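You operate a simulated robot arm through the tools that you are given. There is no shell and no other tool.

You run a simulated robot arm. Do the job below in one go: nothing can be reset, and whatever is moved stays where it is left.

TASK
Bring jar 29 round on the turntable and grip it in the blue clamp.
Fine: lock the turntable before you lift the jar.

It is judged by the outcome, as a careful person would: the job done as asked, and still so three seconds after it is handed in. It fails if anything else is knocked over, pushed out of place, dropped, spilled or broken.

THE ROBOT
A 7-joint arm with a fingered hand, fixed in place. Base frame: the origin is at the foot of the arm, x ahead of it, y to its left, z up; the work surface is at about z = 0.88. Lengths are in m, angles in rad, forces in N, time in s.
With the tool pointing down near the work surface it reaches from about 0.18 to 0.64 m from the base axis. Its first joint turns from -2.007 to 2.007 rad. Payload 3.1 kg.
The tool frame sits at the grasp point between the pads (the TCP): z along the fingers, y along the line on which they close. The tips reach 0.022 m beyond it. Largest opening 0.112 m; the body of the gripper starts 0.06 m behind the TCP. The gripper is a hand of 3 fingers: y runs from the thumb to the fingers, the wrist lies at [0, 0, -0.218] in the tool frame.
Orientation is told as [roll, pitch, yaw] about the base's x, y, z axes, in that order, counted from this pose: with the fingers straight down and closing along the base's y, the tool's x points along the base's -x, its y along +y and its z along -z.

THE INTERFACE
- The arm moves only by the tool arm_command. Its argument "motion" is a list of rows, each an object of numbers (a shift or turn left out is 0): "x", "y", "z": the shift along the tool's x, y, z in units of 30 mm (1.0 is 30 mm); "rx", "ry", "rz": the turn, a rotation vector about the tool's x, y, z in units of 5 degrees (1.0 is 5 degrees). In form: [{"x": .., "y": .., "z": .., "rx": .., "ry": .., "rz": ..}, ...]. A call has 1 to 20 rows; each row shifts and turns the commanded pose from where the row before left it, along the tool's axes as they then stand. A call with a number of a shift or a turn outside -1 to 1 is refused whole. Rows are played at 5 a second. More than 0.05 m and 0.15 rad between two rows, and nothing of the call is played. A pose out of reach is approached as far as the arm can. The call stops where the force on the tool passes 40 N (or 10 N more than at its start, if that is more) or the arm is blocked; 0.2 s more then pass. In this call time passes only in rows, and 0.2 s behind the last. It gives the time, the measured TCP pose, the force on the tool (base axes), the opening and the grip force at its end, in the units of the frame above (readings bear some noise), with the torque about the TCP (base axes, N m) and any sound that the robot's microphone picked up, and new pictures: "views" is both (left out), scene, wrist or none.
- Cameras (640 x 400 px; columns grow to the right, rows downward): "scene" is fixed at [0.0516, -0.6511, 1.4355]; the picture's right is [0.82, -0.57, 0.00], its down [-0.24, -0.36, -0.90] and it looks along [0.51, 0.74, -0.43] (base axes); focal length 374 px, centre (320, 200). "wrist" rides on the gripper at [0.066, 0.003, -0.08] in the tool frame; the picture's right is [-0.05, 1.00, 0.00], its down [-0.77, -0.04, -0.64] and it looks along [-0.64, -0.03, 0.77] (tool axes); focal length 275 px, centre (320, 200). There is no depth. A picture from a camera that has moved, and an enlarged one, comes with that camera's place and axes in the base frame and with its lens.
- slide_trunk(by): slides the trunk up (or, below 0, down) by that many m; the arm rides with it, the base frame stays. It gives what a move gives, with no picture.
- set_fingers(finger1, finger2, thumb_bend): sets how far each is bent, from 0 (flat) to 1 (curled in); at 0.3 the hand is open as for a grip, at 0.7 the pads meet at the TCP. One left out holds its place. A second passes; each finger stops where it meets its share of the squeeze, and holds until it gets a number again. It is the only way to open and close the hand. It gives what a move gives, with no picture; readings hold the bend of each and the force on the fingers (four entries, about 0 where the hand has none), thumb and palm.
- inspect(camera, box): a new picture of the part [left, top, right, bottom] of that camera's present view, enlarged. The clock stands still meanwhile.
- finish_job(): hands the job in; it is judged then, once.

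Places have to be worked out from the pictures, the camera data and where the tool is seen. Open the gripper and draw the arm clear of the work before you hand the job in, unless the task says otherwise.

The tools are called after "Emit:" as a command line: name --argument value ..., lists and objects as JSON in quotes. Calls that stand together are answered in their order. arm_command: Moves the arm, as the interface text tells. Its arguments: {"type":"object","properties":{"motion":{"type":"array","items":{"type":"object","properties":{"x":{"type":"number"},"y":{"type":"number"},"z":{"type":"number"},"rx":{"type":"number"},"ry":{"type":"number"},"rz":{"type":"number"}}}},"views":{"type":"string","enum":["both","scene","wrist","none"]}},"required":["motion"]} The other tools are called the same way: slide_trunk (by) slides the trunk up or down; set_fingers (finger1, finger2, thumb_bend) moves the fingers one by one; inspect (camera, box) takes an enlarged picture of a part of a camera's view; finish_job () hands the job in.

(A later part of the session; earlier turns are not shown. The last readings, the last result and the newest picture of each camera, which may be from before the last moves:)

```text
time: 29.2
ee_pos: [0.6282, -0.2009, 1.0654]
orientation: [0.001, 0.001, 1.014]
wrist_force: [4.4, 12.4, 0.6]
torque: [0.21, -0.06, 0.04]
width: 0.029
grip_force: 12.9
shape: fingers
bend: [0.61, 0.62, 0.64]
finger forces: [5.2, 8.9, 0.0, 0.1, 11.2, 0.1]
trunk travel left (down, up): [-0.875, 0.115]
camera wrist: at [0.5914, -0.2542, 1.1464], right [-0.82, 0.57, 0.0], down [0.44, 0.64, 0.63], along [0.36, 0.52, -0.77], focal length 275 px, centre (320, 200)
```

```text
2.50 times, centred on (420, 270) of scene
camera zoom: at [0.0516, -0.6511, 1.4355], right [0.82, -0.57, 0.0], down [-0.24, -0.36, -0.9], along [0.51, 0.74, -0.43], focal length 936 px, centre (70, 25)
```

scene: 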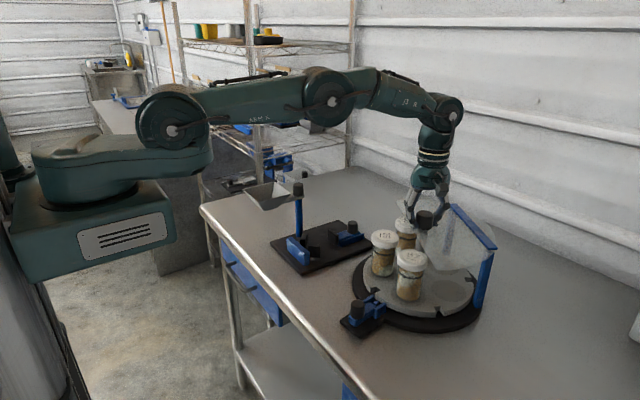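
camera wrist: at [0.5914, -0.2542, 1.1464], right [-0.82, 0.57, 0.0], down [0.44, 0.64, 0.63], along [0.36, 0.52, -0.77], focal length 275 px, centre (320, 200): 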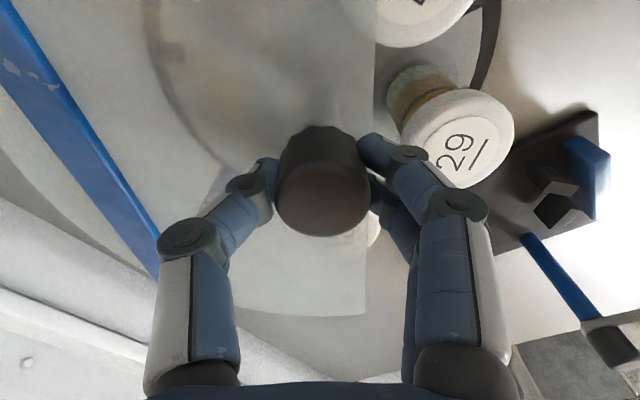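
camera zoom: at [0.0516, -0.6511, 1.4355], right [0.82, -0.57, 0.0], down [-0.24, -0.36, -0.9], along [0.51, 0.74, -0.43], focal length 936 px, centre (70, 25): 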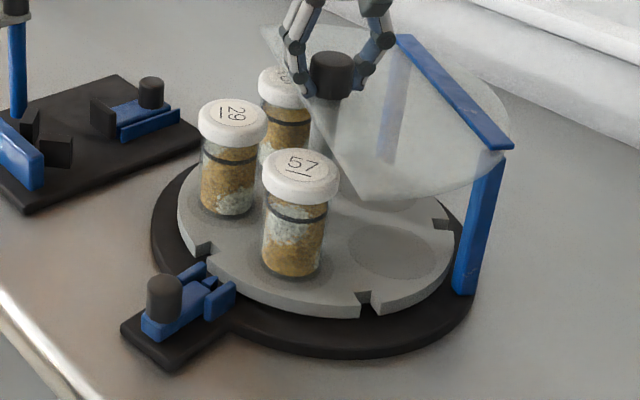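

About 130° are done. The next notch is approaching the pin, so I'll turn the last 14°.

Emit:
arm_command --motion '[{"rz": -0.5}, {"rz": -0.5}, {"rz": -0.5}, {"rz": -0.5}, {"rz": -0.4}, {"rz": -0.38}]'

Emit:
inspect --camera "scene" --box '[340, 265, 430, 335]'

```text
time: 30.6
ee_pos: [0.6161, -0.1984, 1.0664]
orientation: [-0.005, -0.001, 1.239]
wrist_force: [22.0, 3.5, 4.7]
torque: [0.03, -0.5, 0.14]
width: 0.0283
grip_force: 13.5
shape: fingers
bend: [0.68, 0.67, 0.61]
finger forces: [0.9, 3.6, 0.0, 0.0, 21.6, 0.1]
out of reach, approached as far as the arm can: row 4, 6
trunk travel left (down, up): [-0.875, 0.115]
camera wrist: at [0.5917, -0.2598, 1.1464], right [-0.93, 0.37, -0.01], down [0.28, 0.72, 0.64], along [0.24, 0.59, -0.77], focal length 275 px, centre (320, 200)
```

scene: 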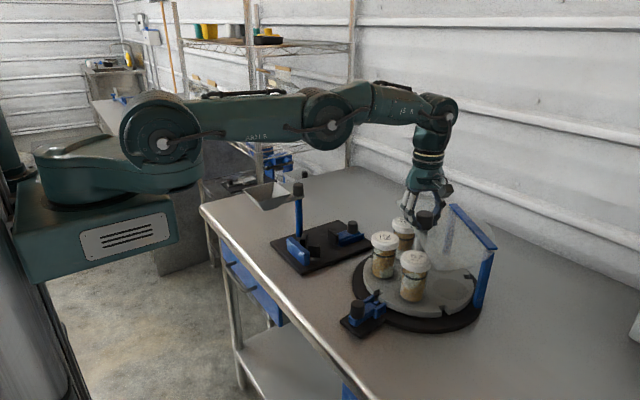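
wrist: 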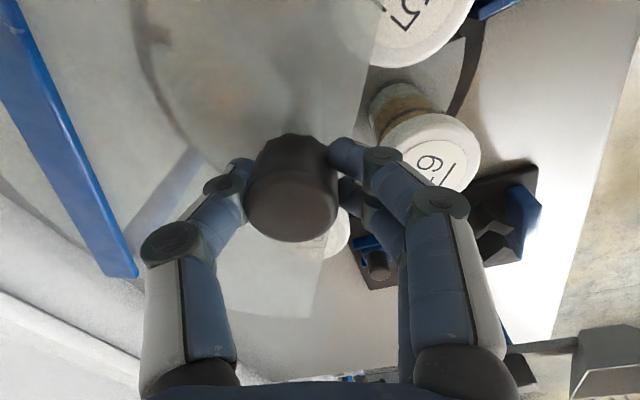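

```text
5.71 times, centred on (385, 300) of scene
camera zoom: at [0.0516, -0.6511, 1.4355], right [0.82, -0.57, 0.0], down [-0.24, -0.36, -0.9], along [0.51, 0.74, -0.43], focal length 2140 px, centre (-51, -371)
```

zoom: 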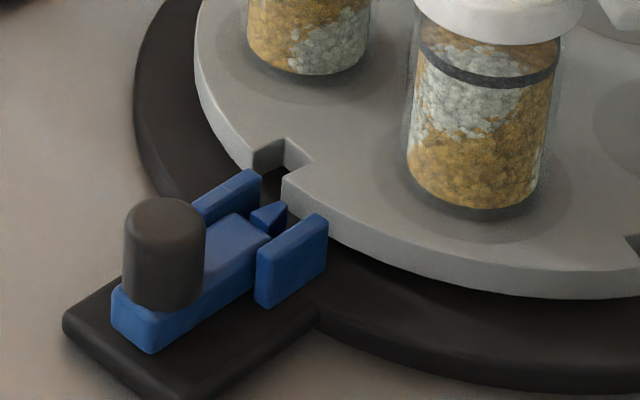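

The last few degrees ran out of the arm's reach, pulling the hand 12 mm off axis, and the notch is still about 8° short of the pin. I'll release, unwind the hand 40°, and regrip.

Emit:
set_fingers --finger1 0.3 --finger2 0.3 --thumb_bend 0.3

Emit:
arm_command --motion '[{"rz": 0.8}, {"rz": 0.8}, {"rz": 0.8}, {"rz": 0.8}, {"rz": 0.8}, {"rz": 0.8}, {"rz": 0.8}, {"rz": 0.8}, {"rz": 0.8}, {"rz": 0.8}]'

Emit:
inspect --camera "scene" --box '[330, 190, 510, 350]'

```text
time: 31.6
ee_pos: [0.6114, -0.1974, 1.0669]
orientation: [0.001, 0.0, 1.236]
wrist_force: [-0.2, 0.6, -0.4]
torque: [0.01, -0.02, -0.04]
width: 0.111
grip_force: 0.0
shape: fingers
bend: [0.3, 0.3, 0.3]
finger forces: [0.0, 0.0, 0.0, 0.0, 0.0, 0.1]
trunk travel left (down, up): [-0.875, 0.115]
```

```text
time: 33.8
ee_pos: [0.611, -0.1972, 1.0663]
orientation: [0.001, 0.0, 0.556]
wrist_force: [1.2, -0.2, -0.3]
torque: [0.01, 0.04, 0.02]
width: 0.1113
grip_force: 0.0
shape: fingers
bend: [0.3, 0.3, 0.3]
finger forces: [0.0, 0.0, 0.0, 0.0, 0.0, 0.0]
trunk travel left (down, up): [-0.875, 0.115]
camera wrist: at [0.5539, -0.2299, 1.1466], right [-0.49, 0.87, 0.0], down [0.67, 0.38, 0.64], along [0.56, 0.31, -0.77], focal length 275 px, centre (320, 200)
```

scene: 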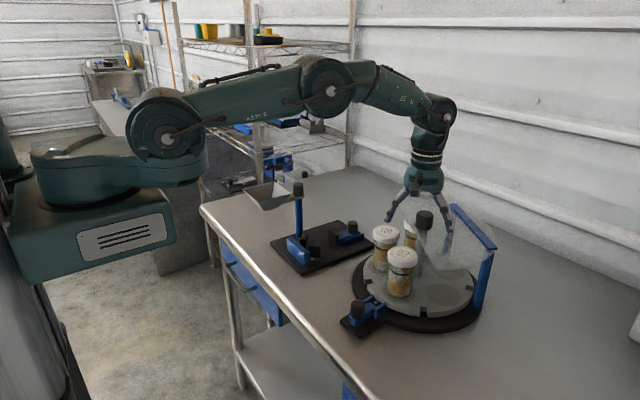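
wrist: 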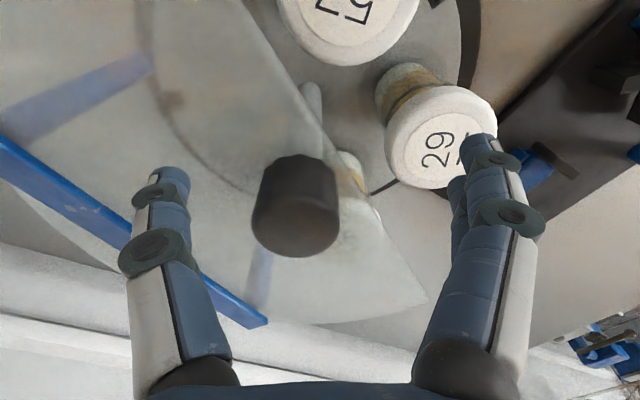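

```text
2.50 times, centred on (420, 270) of scene
camera zoom: at [0.0516, -0.6511, 1.4355], right [0.82, -0.57, 0.0], down [-0.24, -0.36, -0.9], along [0.51, 0.74, -0.43], focal length 936 px, centre (70, 25)
```

zoom: 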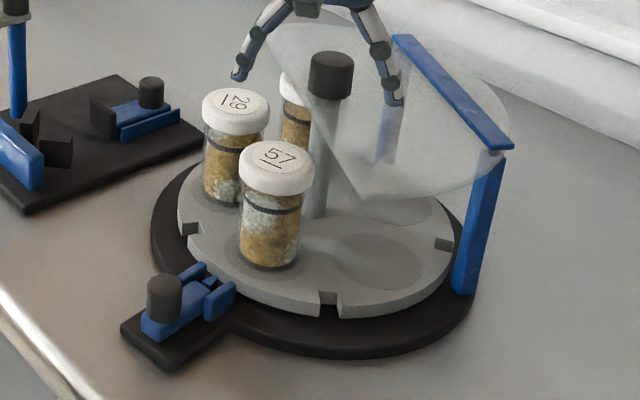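

On release the table swung back some: the notch is now about 30° short of the pin, and all jars still stand. I'll unwind a bit more, recentre on the knob and regrip.

Emit:
arm_command --motion '[{"rz": 0.8}, {"rz": 0.8}, {"rz": 0.8}, {"x": -0.26, "y": -0.17}, {"x": -0.26, "y": -0.17}]'

Emit:
inspect --camera "scene" --box '[330, 190, 510, 350]'

```text
time: 35.0
ee_pos: [0.6292, -0.202, 1.0659]
orientation: [-0.001, 0.0, 0.347]
wrist_force: [-0.2, -0.3, 0.4]
torque: [0.0, 0.02, 0.02]
width: 0.1112
grip_force: 0.0
shape: fingers
bend: [0.3, 0.3, 0.3]
finger forces: [0.1, 0.0, 0.1, 0.0, 0.0, 0.0]
trunk travel left (down, up): [-0.875, 0.115]
camera wrist: at [0.5664, -0.2214, 1.1465], right [-0.3, 0.96, 0.0], down [0.74, 0.23, 0.64], along [0.61, 0.19, -0.77], focal length 275 px, centre (320, 200)
```

scene: 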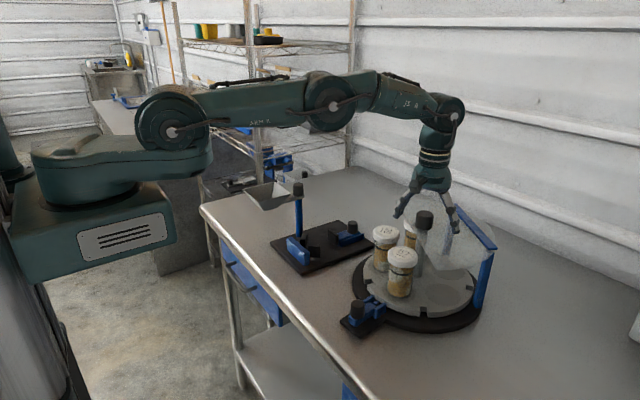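
wrist: 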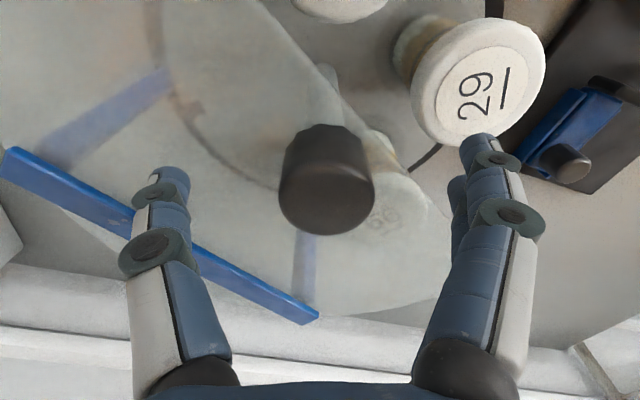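

```text
2.50 times, centred on (420, 270) of scene
camera zoom: at [0.0516, -0.6511, 1.4355], right [0.82, -0.57, 0.0], down [-0.24, -0.36, -0.9], along [0.51, 0.74, -0.43], focal length 936 px, centre (70, 25)
```

zoom: 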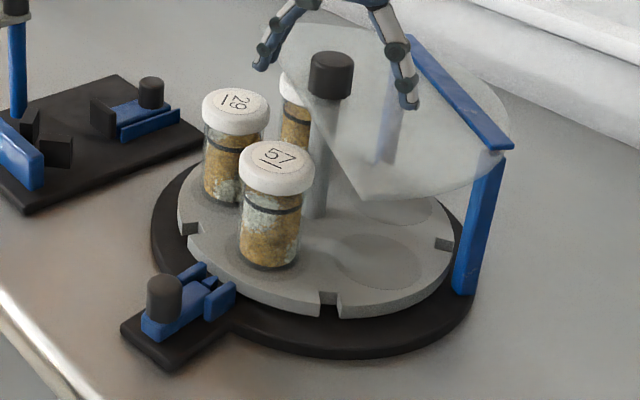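

The hand is centred and the table is at rest. I'll regrip the knob and turn about 26°, then judge the rest by eye.

Emit:
set_fingers --finger1 0.7 --finger2 0.7 --thumb_bend 0.7

Emit:
arm_command --motion '[{"rz": -0.5}, {"rz": -0.5}, {"rz": -0.5}, {"rz": -0.5}, {"rz": -0.5}, {"rz": -0.5}, {"rz": -0.5}, {"rz": -0.5}, {"rz": -0.5}]'

Emit:
inspect --camera "scene" --box '[340, 265, 430, 335]'

```text
time: 36.0
ee_pos: [0.6285, -0.2021, 1.0662]
orientation: [0.0, 0.001, 0.35]
wrist_force: [-3.3, 3.4, 0.5]
torque: [0.03, 0.05, 0.03]
width: 0.0283
grip_force: 12.3
shape: fingers
bend: [0.6, 0.6, 0.64]
finger forces: [7.2, 6.4, 0.0, 0.0, 9.6, 0.0]
trunk travel left (down, up): [-0.875, 0.115]
```

```text
time: 38.0
ee_pos: [0.6291, -0.2022, 1.0661]
orientation: [-0.001, 0.001, 0.741]
wrist_force: [-6.3, 4.7, 0.2]
torque: [0.11, 0.1, 0.07]
width: 0.0286
grip_force: 12.2
shape: fingers
bend: [0.59, 0.6, 0.65]
finger forces: [8.5, 7.5, 0.0, 0.0, 7.6, 0.0]
trunk travel left (down, up): [-0.875, 0.115]
camera wrist: at [0.579, -0.2442, 1.1469], right [-0.64, 0.77, 0.0], down [0.59, 0.49, 0.64], along [0.49, 0.41, -0.77], focal length 275 px, centre (320, 200)
```

scene: 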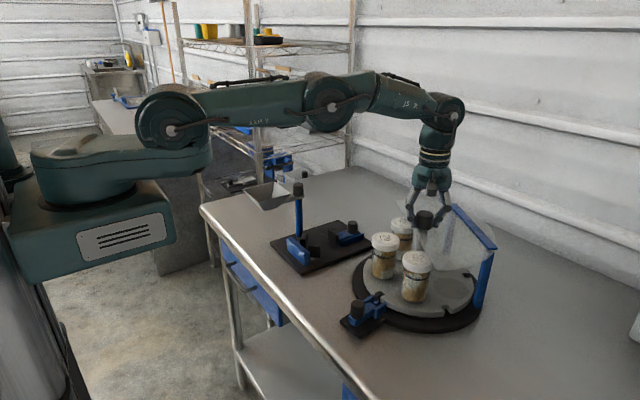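
wrist: 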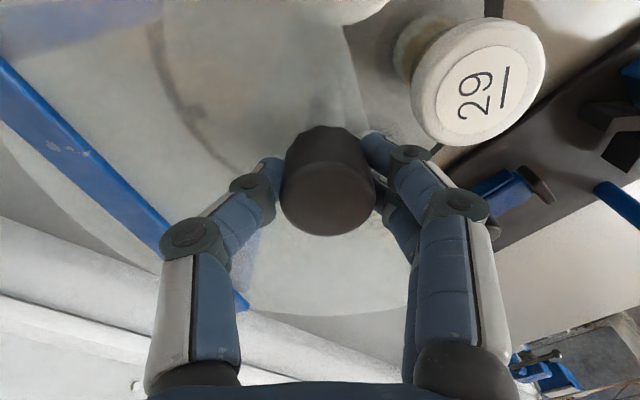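

```text
5.71 times, centred on (385, 300) of scene
camera zoom: at [0.0516, -0.6511, 1.4355], right [0.82, -0.57, 0.0], down [-0.24, -0.36, -0.9], along [0.51, 0.74, -0.43], focal length 2140 px, centre (-51, -371)
```

zoom: 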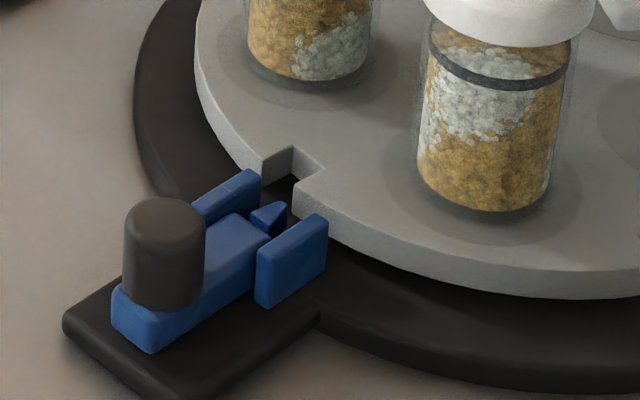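

The notch is still about 6° short of where it sat when locked. I'll turn the final bit.

Emit:
arm_command --motion '[{"rz": -0.4}, {"rz": -0.4}, {"rz": -0.4}]' --views "none"

Emit:
inspect --camera "scene" --box '[335, 275, 425, 345]'

```text
time: 38.8
ee_pos: [0.6308, -0.2016, 1.0667]
orientation: [0.001, 0.001, 0.847]
wrist_force: [-5.0, 5.4, 0.6]
torque: [0.11, 0.1, 0.01]
width: 0.0285
grip_force: 12.1
shape: fingers
bend: [0.59, 0.6, 0.65]
finger forces: [8.0, 7.8, 0.0, 0.0, 7.6, 0.1]
trunk travel left (down, up): [-0.875, 0.115]
```

```text
5.71 times, centred on (380, 310) of scene
camera zoom: at [0.0516, -0.6511, 1.4355], right [0.82, -0.57, 0.0], down [-0.24, -0.36, -0.9], along [0.51, 0.74, -0.43], focal length 2140 px, centre (-23, -429)
```

zoom: 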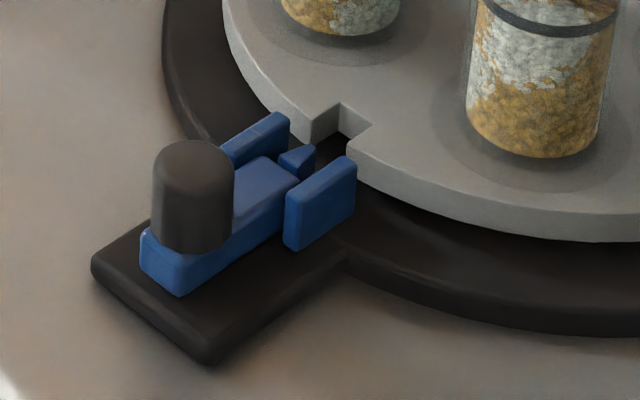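

The notch matches its locked position almost exactly. I'll release gently and check that it stays.

Emit:
set_fingers --finger1 0.5 --finger2 0.5 --thumb_bend 0.5

Emit:
inspect --camera "scene" --box '[335, 275, 425, 345]'

Emit:
inspect --camera "wrist" --box '[120, 50, 520, 300]'

```text
time: 39.8
ee_pos: [0.6292, -0.2027, 1.0672]
orientation: [0.0, 0.0, 0.846]
wrist_force: [-0.5, 0.5, -0.3]
torque: [-0.02, 0.0, 0.01]
width: 0.0543
grip_force: 0.1
shape: fingers
bend: [0.5, 0.5, 0.5]
finger forces: [0.0, 0.0, 0.1, 0.0, 0.0, 0.1]
trunk travel left (down, up): [-0.875, 0.115]
```

```text
5.71 times, centred on (380, 310) of scene
camera zoom: at [0.0516, -0.6511, 1.4355], right [0.82, -0.57, 0.0], down [-0.24, -0.36, -0.9], along [0.51, 0.74, -0.43], focal length 2140 px, centre (-23, -429)
```

zoom: 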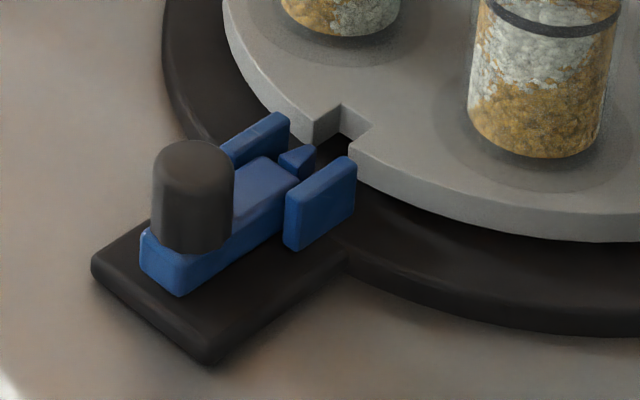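

```text
1.60 times, centred on (320, 175) of wrist
camera zoom: at [0.5841, -0.2501, 1.1469], right [-0.72, 0.7, 0.0], down [0.54, 0.55, 0.64], along [0.44, 0.46, -0.77], focal length 440 px, centre (320, 240)
```

zoom: 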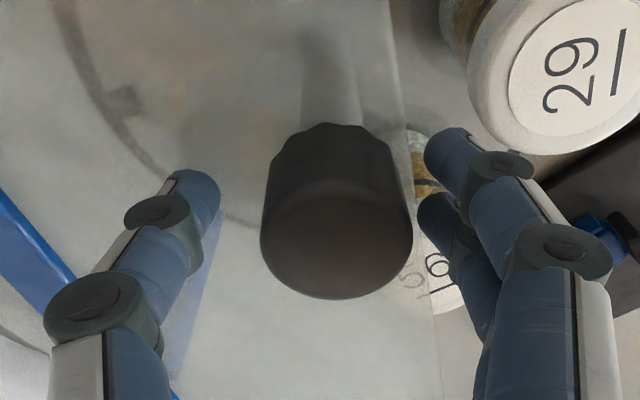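

The table stays aligned. I'll rise clear of the knob, unwind the hand to yaw 0, and go back above the lock knob, now at x≈0.43.

Emit:
arm_command --motion '[{"z": -0.7}, {"z": -1}, {"z": -1}, {"z": -1}, {"rz": 0.97}, {"rz": 0.97}, {"rz": 0.97}, {"rz": 0.97}, {"rz": 0.97}, {"rz": 0.97}, {"rz": 0.97}, {"rz": 0.97}, {"rz": 0.97}, {"rz": 0.97}]' --views "none"

Emit:
set_fingers --finger1 0.3 --finger2 0.3 --thumb_bend 0.3

Emit:
arm_command --motion '[{"x": 0.95, "y": -0.09}, {"x": 0.95, "y": -0.09}, {"x": 0.95, "y": -0.09}, {"x": 0.95, "y": -0.09}, {"x": 0.95, "y": -0.09}, {"x": 0.95, "y": -0.09}, {"x": 0.95, "y": -0.09}]'

Emit:
inspect --camera "wrist" --box '[240, 0, 440, 200]'

```text
time: 42.8
ee_pos: [0.6193, -0.1986, 1.1651]
orientation: [-0.001, -0.001, -0.001]
wrist_force: [-0.4, 0.3, -0.3]
torque: [-0.01, -0.04, 0.02]
width: 0.0542
grip_force: 0.1
shape: fingers
bend: [0.5, 0.5, 0.5]
finger forces: [0.0, 0.1, 0.0, 0.0, 0.0, 0.1]
out of reach, approached as far as the arm can: row 4
trunk travel left (down, up): [-0.875, 0.115]
```

```text
time: 43.8
ee_pos: [0.6198, -0.199, 1.1649]
orientation: [0.001, 0.0, 0.0]
wrist_force: [0.0, 0.2, 0.3]
torque: [0.01, -0.03, -0.01]
width: 0.1112
grip_force: 0.2
shape: fingers
bend: [0.3, 0.3, 0.3]
finger forces: [0.0, 0.0, 0.1, 0.0, 0.0, 0.0]
trunk travel left (down, up): [-0.875, 0.115]
```

```text
time: 45.4
ee_pos: [0.4192, -0.2164, 1.1671]
orientation: [0.001, -0.002, 0.0]
wrist_force: [-0.1, 0.8, -0.2]
torque: [0.01, 0.01, 0.03]
width: 0.1116
grip_force: 0.1
shape: fingers
bend: [0.3, 0.3, 0.3]
finger forces: [0.0, 0.0, 0.0, 0.0, 0.1, 0.0]
trunk travel left (down, up): [-0.875, 0.115]
camera wrist: at [0.3532, -0.2132, 1.2459], right [0.05, 1.0, 0.0], down [0.77, -0.04, 0.64], along [0.64, -0.03, -0.77], focal length 275 px, centre (320, 200)
```

scene: 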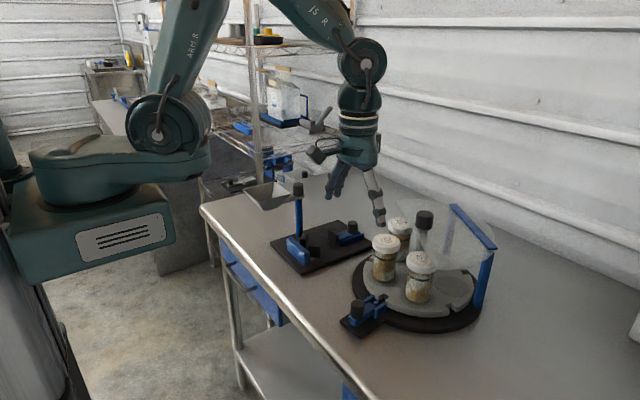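
wrist: 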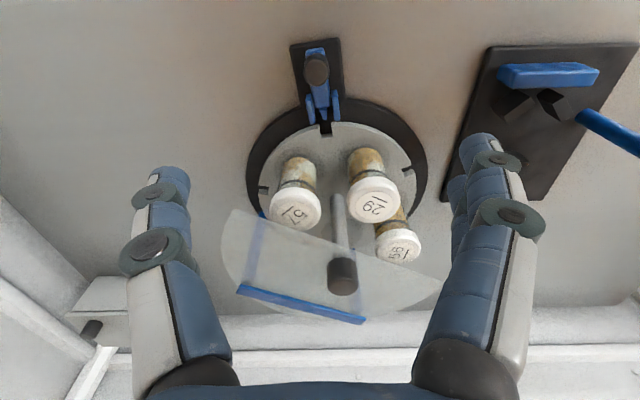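

```text
2.00 times, centred on (340, 100) of wrist
camera zoom: at [0.3532, -0.2132, 1.2459], right [0.05, 1.0, 0.0], down [0.77, -0.04, 0.64], along [0.64, -0.03, -0.77], focal length 551 px, centre (280, 400)
```

zoom: 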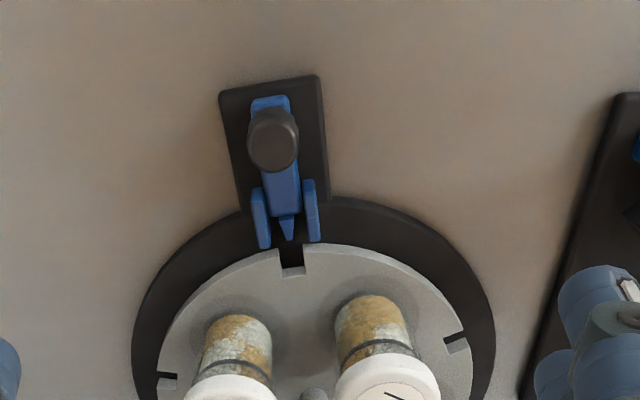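

The notch lines up with the pin. I'll lower around the lock knob at about (0.432, -0.2205).

Emit:
arm_command --motion '[{"x": -0.43, "y": -0.13, "z": 0.5}, {"z": 0.9}, {"z": 0.9}, {"z": 0.9}, {"z": 0.9}, {"z": 0.9}, {"z": 0.9}, {"z": 0.9}, {"z": 0.66}]'

Emit:
inspect --camera "wrist" --box '[240, 90, 400, 260]'

```text
time: 47.4
ee_pos: [0.4328, -0.2224, 0.9408]
orientation: [-0.001, 0.0, -0.002]
wrist_force: [-0.1, -0.3, -0.3]
torque: [-0.01, 0.01, 0.0]
width: 0.1113
grip_force: 0.0
shape: fingers
bend: [0.3, 0.3, 0.3]
finger forces: [0.0, 0.0, 0.1, 0.0, 0.1, 0.0]
trunk travel left (down, up): [-0.875, 0.115]
camera wrist: at [0.3675, -0.2187, 1.0207], right [0.05, 1.0, 0.0], down [0.77, -0.04, 0.64], along [0.64, -0.03, -0.77], focal length 275 px, centre (320, 200)
```

scene: 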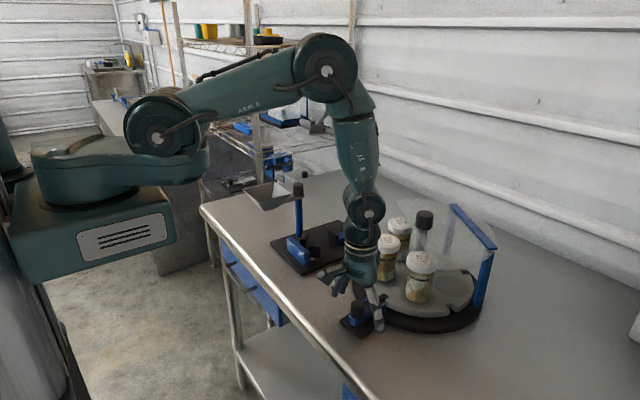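
wrist: 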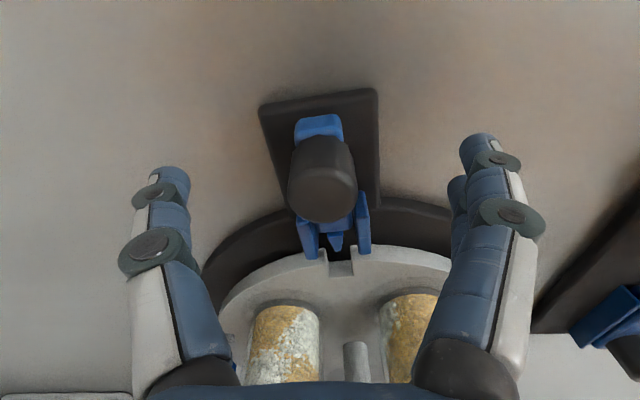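

```text
2.35 times, centred on (320, 175) of wrist
camera zoom: at [0.3675, -0.2187, 1.0207], right [0.05, 1.0, 0.0], down [0.77, -0.04, 0.64], along [0.64, -0.03, -0.77], focal length 648 px, centre (320, 259)
```

zoom: 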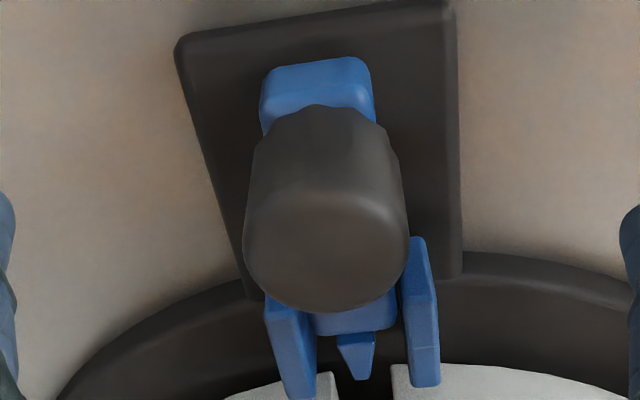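

The hand is centred on the knob. I'll grip it and push the slide inwards along its axis.

Emit:
set_fingers --finger1 0.75 --finger2 0.75 --thumb_bend 0.75

Emit:
arm_command --motion '[{"x": -0.18, "y": 0.02}, {"x": -0.18, "y": 0.02}, {"x": -0.18, "y": 0.02}]'

Emit:
inspect --camera "wrist" --box '[240, 90, 440, 290]'

```text
time: 48.4
ee_pos: [0.4327, -0.2222, 0.9406]
orientation: [0.0, 0.002, 0.0]
wrist_force: [-1.9, 3.0, -0.5]
torque: [-0.05, 0.06, -0.01]
width: 0.019
grip_force: 14.8
shape: fingers
bend: [0.69, 0.68, 0.66]
finger forces: [7.6, 8.5, 0.1, 0.0, 13.1, 0.0]
trunk travel left (down, up): [-0.875, 0.115]
```

```text
time: 49.2
ee_pos: [0.4502, -0.2195, 0.94]
orientation: [0.0, 0.001, -0.001]
wrist_force: [-0.4, 2.1, 0.3]
torque: [-0.04, 0.01, -0.02]
width: 0.0191
grip_force: 14.0
shape: fingers
bend: [0.69, 0.68, 0.66]
finger forces: [7.1, 8.6, 0.1, 0.0, 12.9, 0.0]
trunk travel left (down, up): [-0.875, 0.115]
camera wrist: at [0.3852, -0.2164, 1.0208], right [0.05, 1.0, 0.0], down [0.77, -0.04, 0.64], along [0.63, -0.03, -0.77], focal length 275 px, centre (320, 200)
```

scene: 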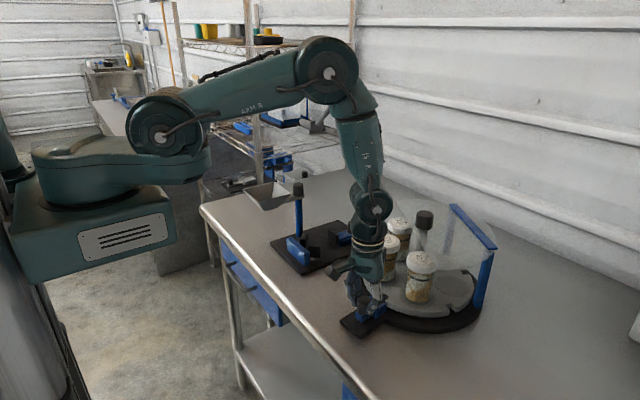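
wrist: 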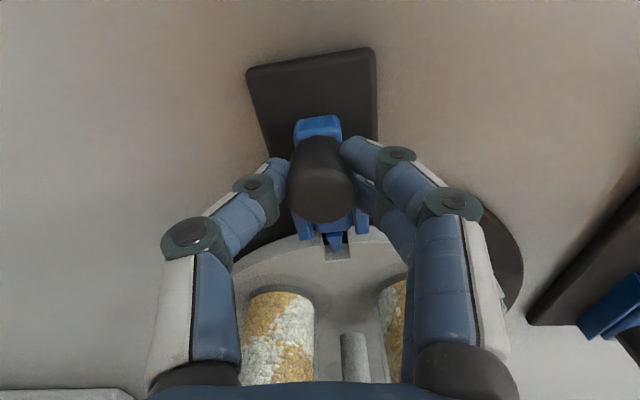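

```text
2.00 times, centred on (340, 190) of wrist
camera zoom: at [0.3852, -0.2164, 1.0208], right [0.05, 1.0, 0.0], down [0.77, -0.04, 0.64], along [0.63, -0.03, -0.77], focal length 551 px, centre (280, 220)
```

zoom: 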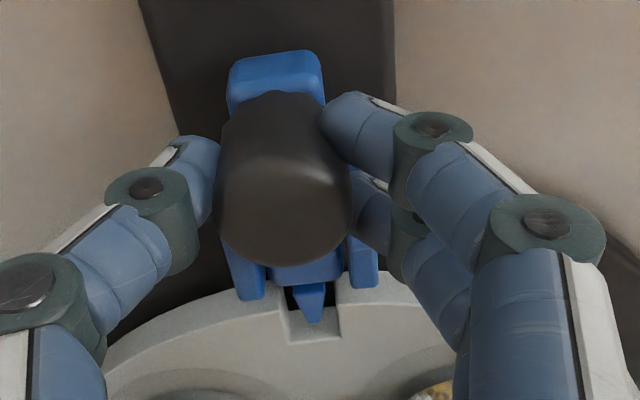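

The pin is entering the notch cleanly. I'll push further in small steps until it seats.

Emit:
arm_command --motion '[{"x": -0.1, "y": 0.01}, {"x": -0.1, "y": 0.01}]' --views "none"

Emit:
inspect --camera "wrist" --box '[240, 90, 440, 290]'

```text
time: 49.8
ee_pos: [0.4556, -0.2189, 0.9417]
orientation: [0.0, 0.002, -0.002]
wrist_force: [-3.9, -0.1, 0.0]
torque: [-0.07, 0.08, -0.03]
width: 0.0189
grip_force: 14.1
shape: fingers
bend: [0.69, 0.68, 0.66]
finger forces: [8.1, 7.7, 0.0, 0.0, 13.1, 0.0]
trunk travel left (down, up): [-0.875, 0.115]
```

```text
2.00 times, centred on (340, 190) of wrist
camera zoom: at [0.3894, -0.216, 1.0211], right [0.05, 1.0, 0.0], down [0.77, -0.04, 0.63], along [0.63, -0.03, -0.77], focal length 551 px, centre (280, 220)
```

zoom: 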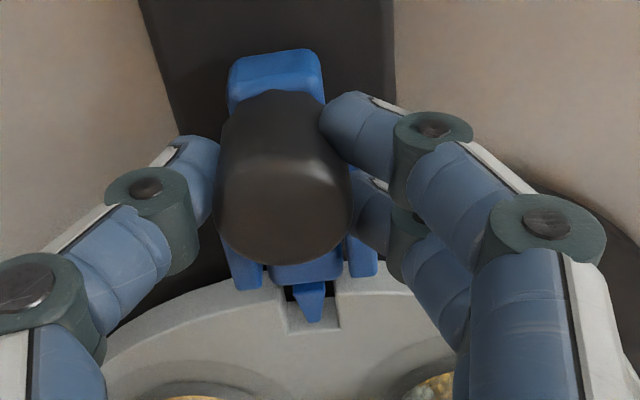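

The force is starting to build (4 N). One more small push will confirm it is seated.

Emit:
arm_command --motion '[{"x": -0.08, "y": 0.008}, {"x": -0.05, "y": 0.005}]' --views "none"

Emit:
inspect --camera "wrist" --box '[240, 90, 440, 290]'

```text
time: 50.4
ee_pos: [0.4588, -0.219, 0.9403]
orientation: [0.002, 0.001, -0.001]
wrist_force: [-7.9, -0.9, -0.5]
torque: [-0.1, 0.14, 0.03]
width: 0.0196
grip_force: 15.4
shape: fingers
bend: [0.69, 0.69, 0.66]
finger forces: [9.1, 6.5, 0.0, 0.1, 14.3, 0.0]
trunk travel left (down, up): [-0.875, 0.115]
```

```text
2.00 times, centred on (340, 190) of wrist
camera zoom: at [0.3931, -0.2164, 1.0213], right [0.05, 1.0, 0.0], down [0.77, -0.04, 0.63], along [0.63, -0.03, -0.77], focal length 551 px, centre (280, 220)
```

zoom: 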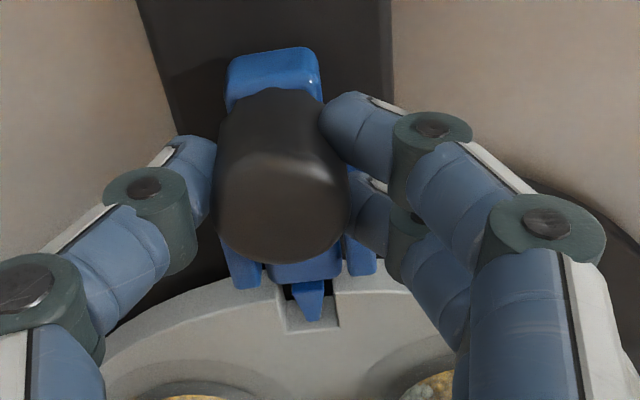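

The force rises without further travel, so the pin seems seated. I'll release, rise, and compare with the original locked view.

Emit:
set_fingers --finger1 0.3 --finger2 0.3 --thumb_bend 0.3

Emit:
arm_command --motion '[{"z": -0.5}, {"z": -1}, {"z": -1}, {"z": -1}, {"z": -1}, {"z": -1}, {"z": -1}, {"z": -1}]'

Emit:
inspect --camera "scene" --box '[335, 275, 425, 345]'

Emit:
inspect --camera "wrist" --box '[220, 20, 440, 250]'

Emit:
inspect --camera "scene" --box '[340, 190, 480, 330]'

```text
time: 51.4
ee_pos: [0.4589, -0.2189, 0.9423]
orientation: [0.001, 0.001, -0.005]
wrist_force: [0.1, -0.9, 0.1]
torque: [0.02, -0.02, 0.01]
width: 0.1108
grip_force: 0.2
shape: fingers
bend: [0.3, 0.3, 0.3]
finger forces: [0.0, 0.1, 0.0, 0.0, 0.1, 0.1]
trunk travel left (down, up): [-0.875, 0.115]
```

```text
time: 53.2
ee_pos: [0.4588, -0.2183, 1.1668]
orientation: [-0.001, 0.0, -0.001]
wrist_force: [-0.2, 0.5, -0.6]
torque: [-0.01, 0.0, 0.01]
width: 0.1114
grip_force: 0.0
shape: fingers
bend: [0.3, 0.3, 0.3]
finger forces: [0.0, 0.0, 0.0, 0.0, 0.0, 0.1]
trunk travel left (down, up): [-0.875, 0.115]
camera wrist: at [0.3929, -0.2154, 1.2467], right [0.05, 1.0, 0.0], down [0.77, -0.04, 0.64], along [0.64, -0.03, -0.77], focal length 275 px, centre (320, 200)
```

scene: 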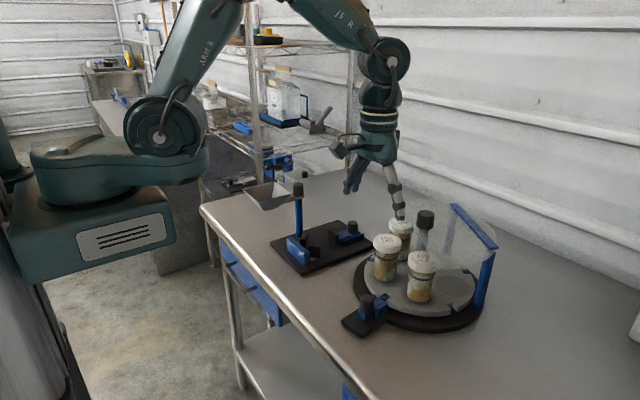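
wrist: 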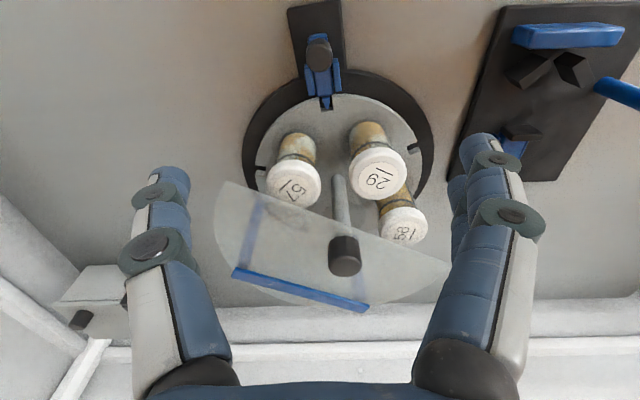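

```text
5.71 times, centred on (380, 310) of scene
camera zoom: at [0.0516, -0.6511, 1.4355], right [0.82, -0.57, 0.0], down [-0.24, -0.36, -0.9], along [0.51, 0.74, -0.43], focal length 2140 px, centre (-23, -429)
```

zoom: 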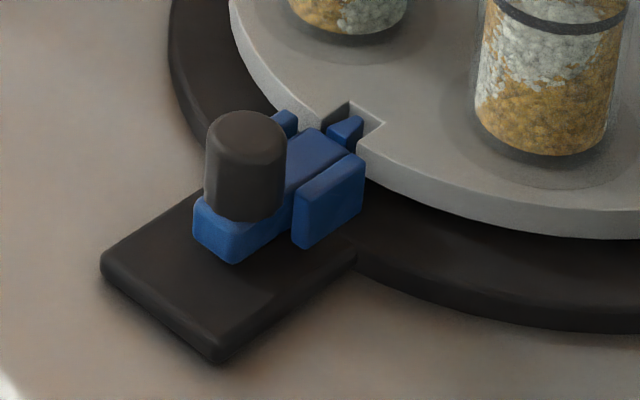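

```text
1.74 times, centred on (330, 135) of wrist
camera zoom: at [0.3929, -0.2154, 1.2467], right [0.05, 1.0, 0.0], down [0.77, -0.04, 0.64], along [0.64, -0.03, -0.77], focal length 479 px, centre (303, 313)
```

zoom: 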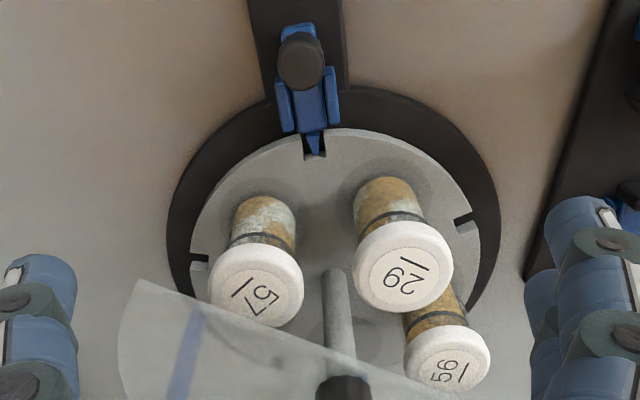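

```text
2.86 times, centred on (410, 260) of scene
camera zoom: at [0.0516, -0.6511, 1.4355], right [0.82, -0.57, 0.0], down [-0.24, -0.36, -0.9], along [0.51, 0.74, -0.43], focal length 1070 px, centre (63, 29)
```

zoom: 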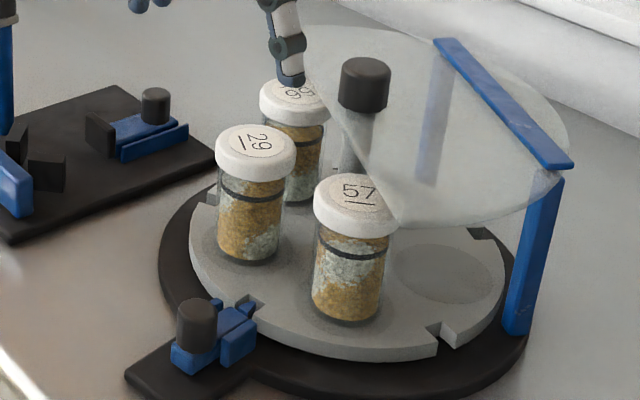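

The lock slide is back at its original depth in the notch, though the whole turntable base shifted about 4 mm. Jar 29 stands at the open seat, about (0.563, -0.164), lid top z≈1.008. I'll go above it with yaw -15° so the fingers fit between its neighbours.

Emit:
arm_command --motion '[{"x": -0.87, "y": 0.45, "z": 0.2}, {"x": -0.87, "y": 0.45, "z": 0.2}, {"x": -0.87, "y": 0.45, "z": 0.2}, {"x": -0.87, "y": 0.45, "z": 0.2}, {"rz": 1}, {"rz": 1}, {"rz": 1}]'

Emit:
inspect --camera "wrist" --box '[120, 0, 520, 250]'

```text
time: 54.8
ee_pos: [0.5634, -0.1662, 1.1408]
orientation: [0.0, -0.001, -0.266]
wrist_force: [0.2, -0.1, -0.3]
torque: [0.01, 0.02, 0.01]
width: 0.111
grip_force: 0.0
shape: fingers
bend: [0.3, 0.3, 0.3]
finger forces: [0.1, 0.0, 0.1, 0.0, 0.0, 0.0]
trunk travel left (down, up): [-0.875, 0.115]
camera wrist: at [0.5016, -0.1449, 1.2218], right [0.31, 0.95, 0.0], down [0.73, -0.24, 0.64], along [0.61, -0.19, -0.77], focal length 275 px, centre (320, 200)
```

scene: 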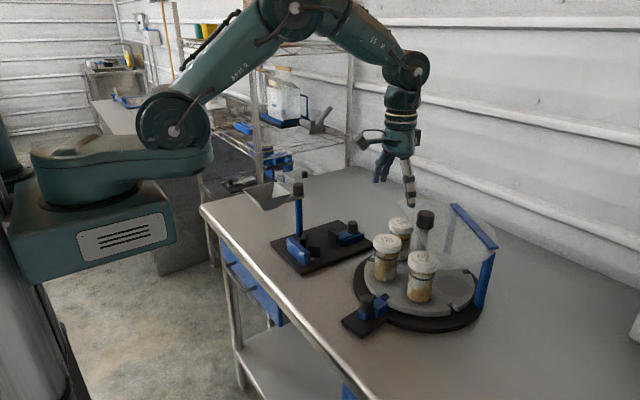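
wrist: 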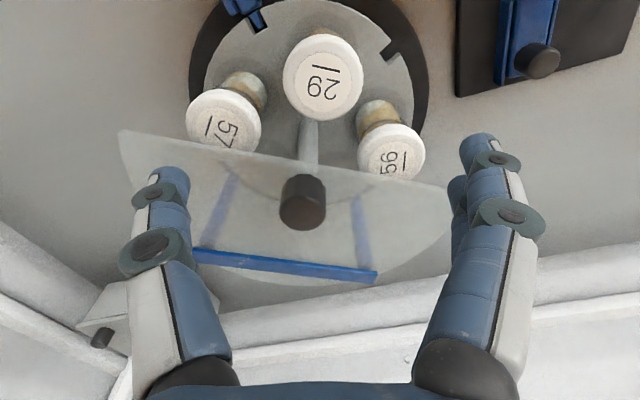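

```text
1.60 times, centred on (320, 125) of wrist
camera zoom: at [0.5016, -0.1449, 1.2218], right [0.31, 0.95, 0.0], down [0.73, -0.24, 0.64], along [0.61, -0.19, -0.77], focal length 440 px, centre (320, 320)
```

zoom: 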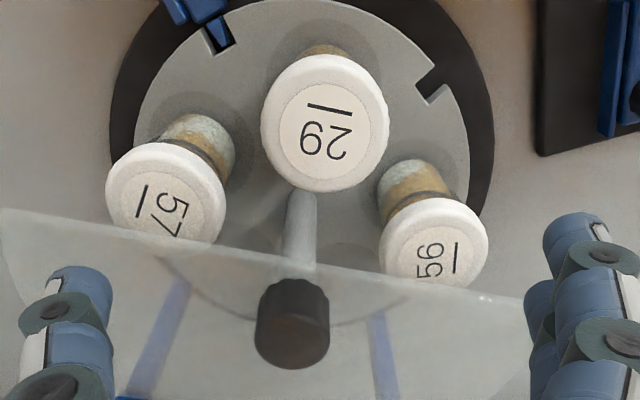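

Jar 29's lid centre is at about (0.5635, -0.161). I'll narrow the fingers to about 83 mm, shift 5 mm, and lower until the tips are near lid-top height.

Emit:
set_fingers --finger1 0.4 --finger2 0.4 --thumb_bend 0.4

Emit:
arm_command --motion '[{"x": 0.05, "y": 0.17, "z": 0.5}, {"z": 0.9}, {"z": 0.9}, {"z": 0.9}]'

Emit:
inspect --camera "wrist" --box '[120, 50, 520, 300]'

Emit:
inspect --camera "scene" --box '[340, 170, 480, 310]'

```text
time: 55.8
ee_pos: [0.5649, -0.1652, 1.1416]
orientation: [0.0, 0.001, -0.263]
wrist_force: [-0.1, 0.0, 0.6]
torque: [-0.01, 0.01, 0.01]
width: 0.0846
grip_force: 0.1
shape: fingers
bend: [0.4, 0.4, 0.4]
finger forces: [0.1, 0.0, 0.0, 0.1, 0.0, 0.0]
trunk travel left (down, up): [-0.875, 0.115]
```

```text
time: 56.8
ee_pos: [0.5648, -0.159, 1.0461]
orientation: [0.0, -0.001, -0.262]
wrist_force: [0.2, -1.3, -0.7]
torque: [0.02, 0.0, -0.03]
width: 0.0845
grip_force: 0.0
shape: fingers
bend: [0.4, 0.4, 0.4]
finger forces: [0.0, 0.0, 0.1, 0.0, 0.1, 0.0]
trunk travel left (down, up): [-0.875, 0.115]
camera wrist: at [0.5023, -0.1383, 1.1255], right [0.3, 0.95, 0.0], down [0.74, -0.23, 0.64], along [0.61, -0.19, -0.77], focal length 275 px, centre (320, 200)
```

scene: 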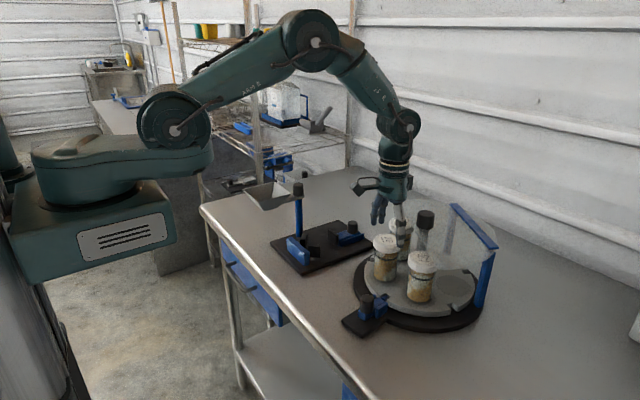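
wrist: 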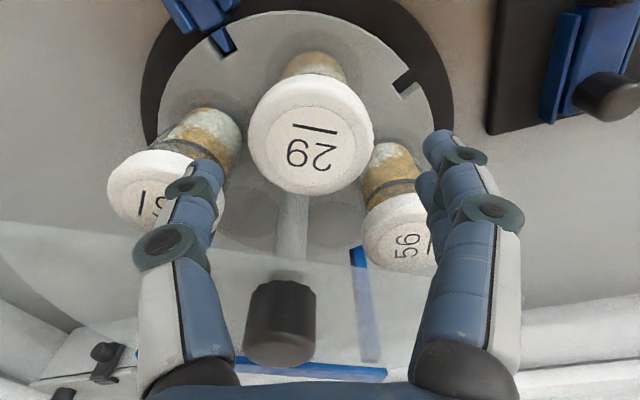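

```text
1.60 times, centred on (320, 175) of wrist
camera zoom: at [0.5023, -0.1383, 1.1255], right [0.3, 0.95, 0.0], down [0.74, -0.23, 0.64], along [0.61, -0.19, -0.77], focal length 440 px, centre (320, 240)
```

zoom: 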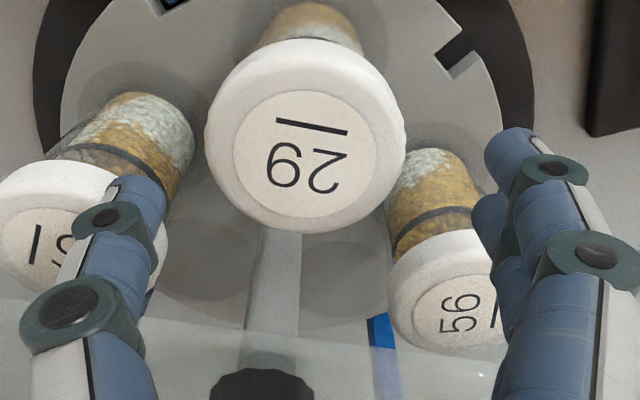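

```text
2.86 times, centred on (410, 240) of scene
camera zoom: at [0.0516, -0.6511, 1.4355], right [0.82, -0.57, 0.0], down [-0.24, -0.36, -0.9], along [0.51, 0.74, -0.43], focal length 1070 px, centre (63, 86)
```

zoom: 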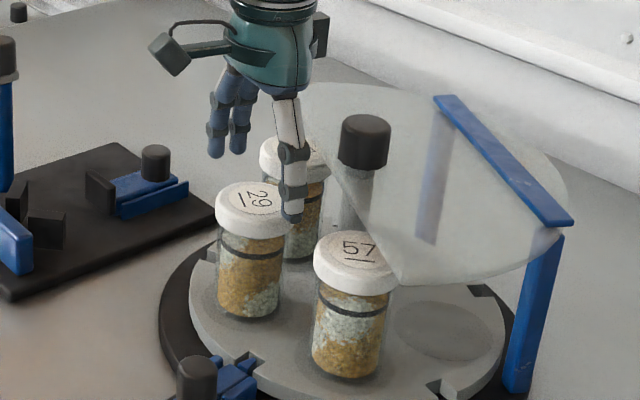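

The jar is about 4 mm toward the thumb side of the hand, with its lid top near 0.998. I'll correct that and lower in steps beside it.

Emit:
arm_command --motion '[{"x": -0.05, "y": -0.15}, {"z": 0.5}, {"z": 0.5}, {"z": 0.5}]'

Emit:
inspect --camera "wrist" --box '[120, 50, 520, 300]'

Emit:
inspect --camera "scene" --box '[340, 170, 480, 310]'

```text
time: 57.8
ee_pos: [0.5641, -0.1629, 1.0004]
orientation: [-0.001, 0.0, -0.264]
wrist_force: [0.7, 0.5, -0.1]
torque: [0.03, 0.06, 0.0]
width: 0.0843
grip_force: 0.0
shape: fingers
bend: [0.4, 0.4, 0.4]
finger forces: [0.0, 0.0, 0.0, 0.1, 0.0, 0.0]
trunk travel left (down, up): [-0.875, 0.115]
camera wrist: at [0.5006, -0.1447, 1.08], right [0.3, 0.95, 0.0], down [0.74, -0.23, 0.64], along [0.61, -0.19, -0.77], focal length 275 px, centre (320, 200)
```

scene: 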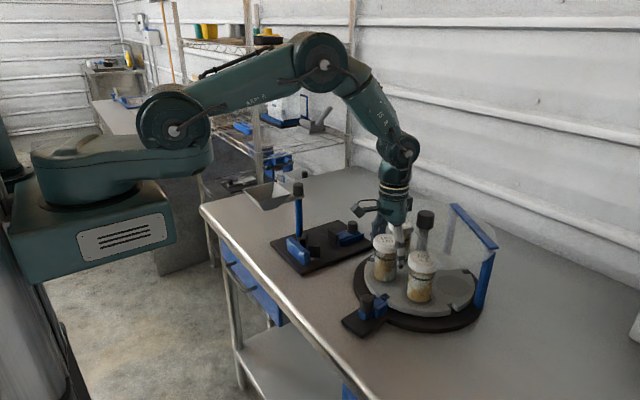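
wrist: 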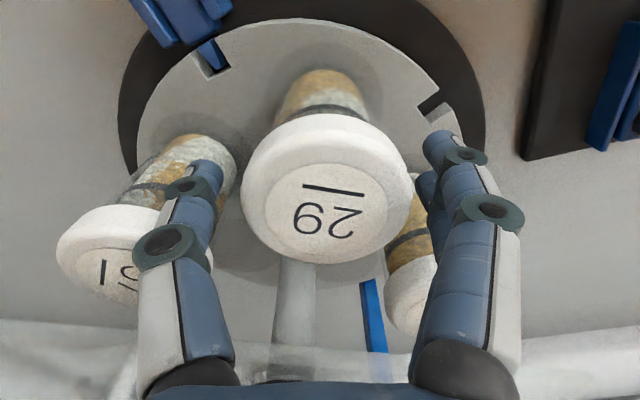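

```text
1.60 times, centred on (320, 175) of wrist
camera zoom: at [0.5006, -0.1447, 1.08], right [0.3, 0.95, 0.0], down [0.74, -0.23, 0.64], along [0.61, -0.19, -0.77], focal length 440 px, centre (320, 240)
```

zoom: 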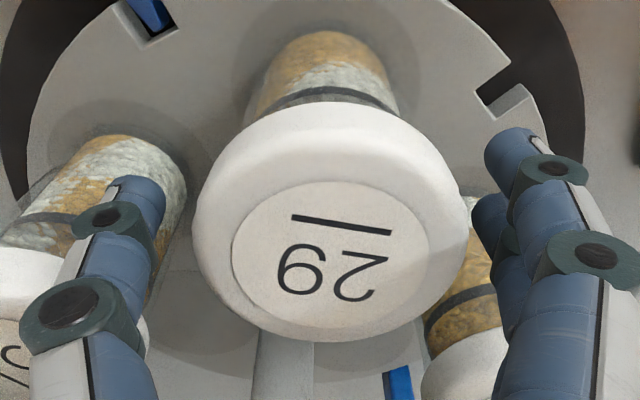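

```text
2.86 times, centred on (410, 240) of scene
camera zoom: at [0.0516, -0.6511, 1.4355], right [0.82, -0.57, 0.0], down [-0.24, -0.36, -0.9], along [0.51, 0.74, -0.43], focal length 1070 px, centre (63, 86)
```

zoom: 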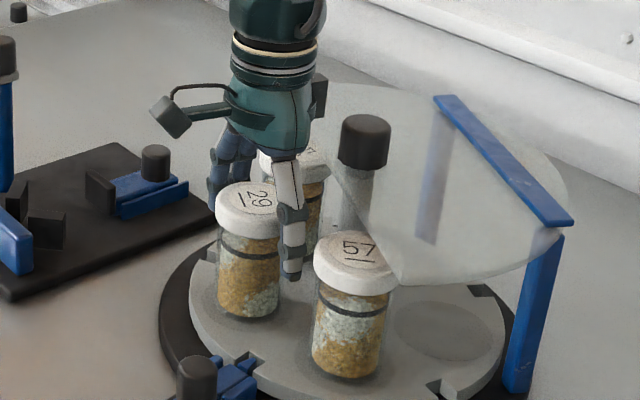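

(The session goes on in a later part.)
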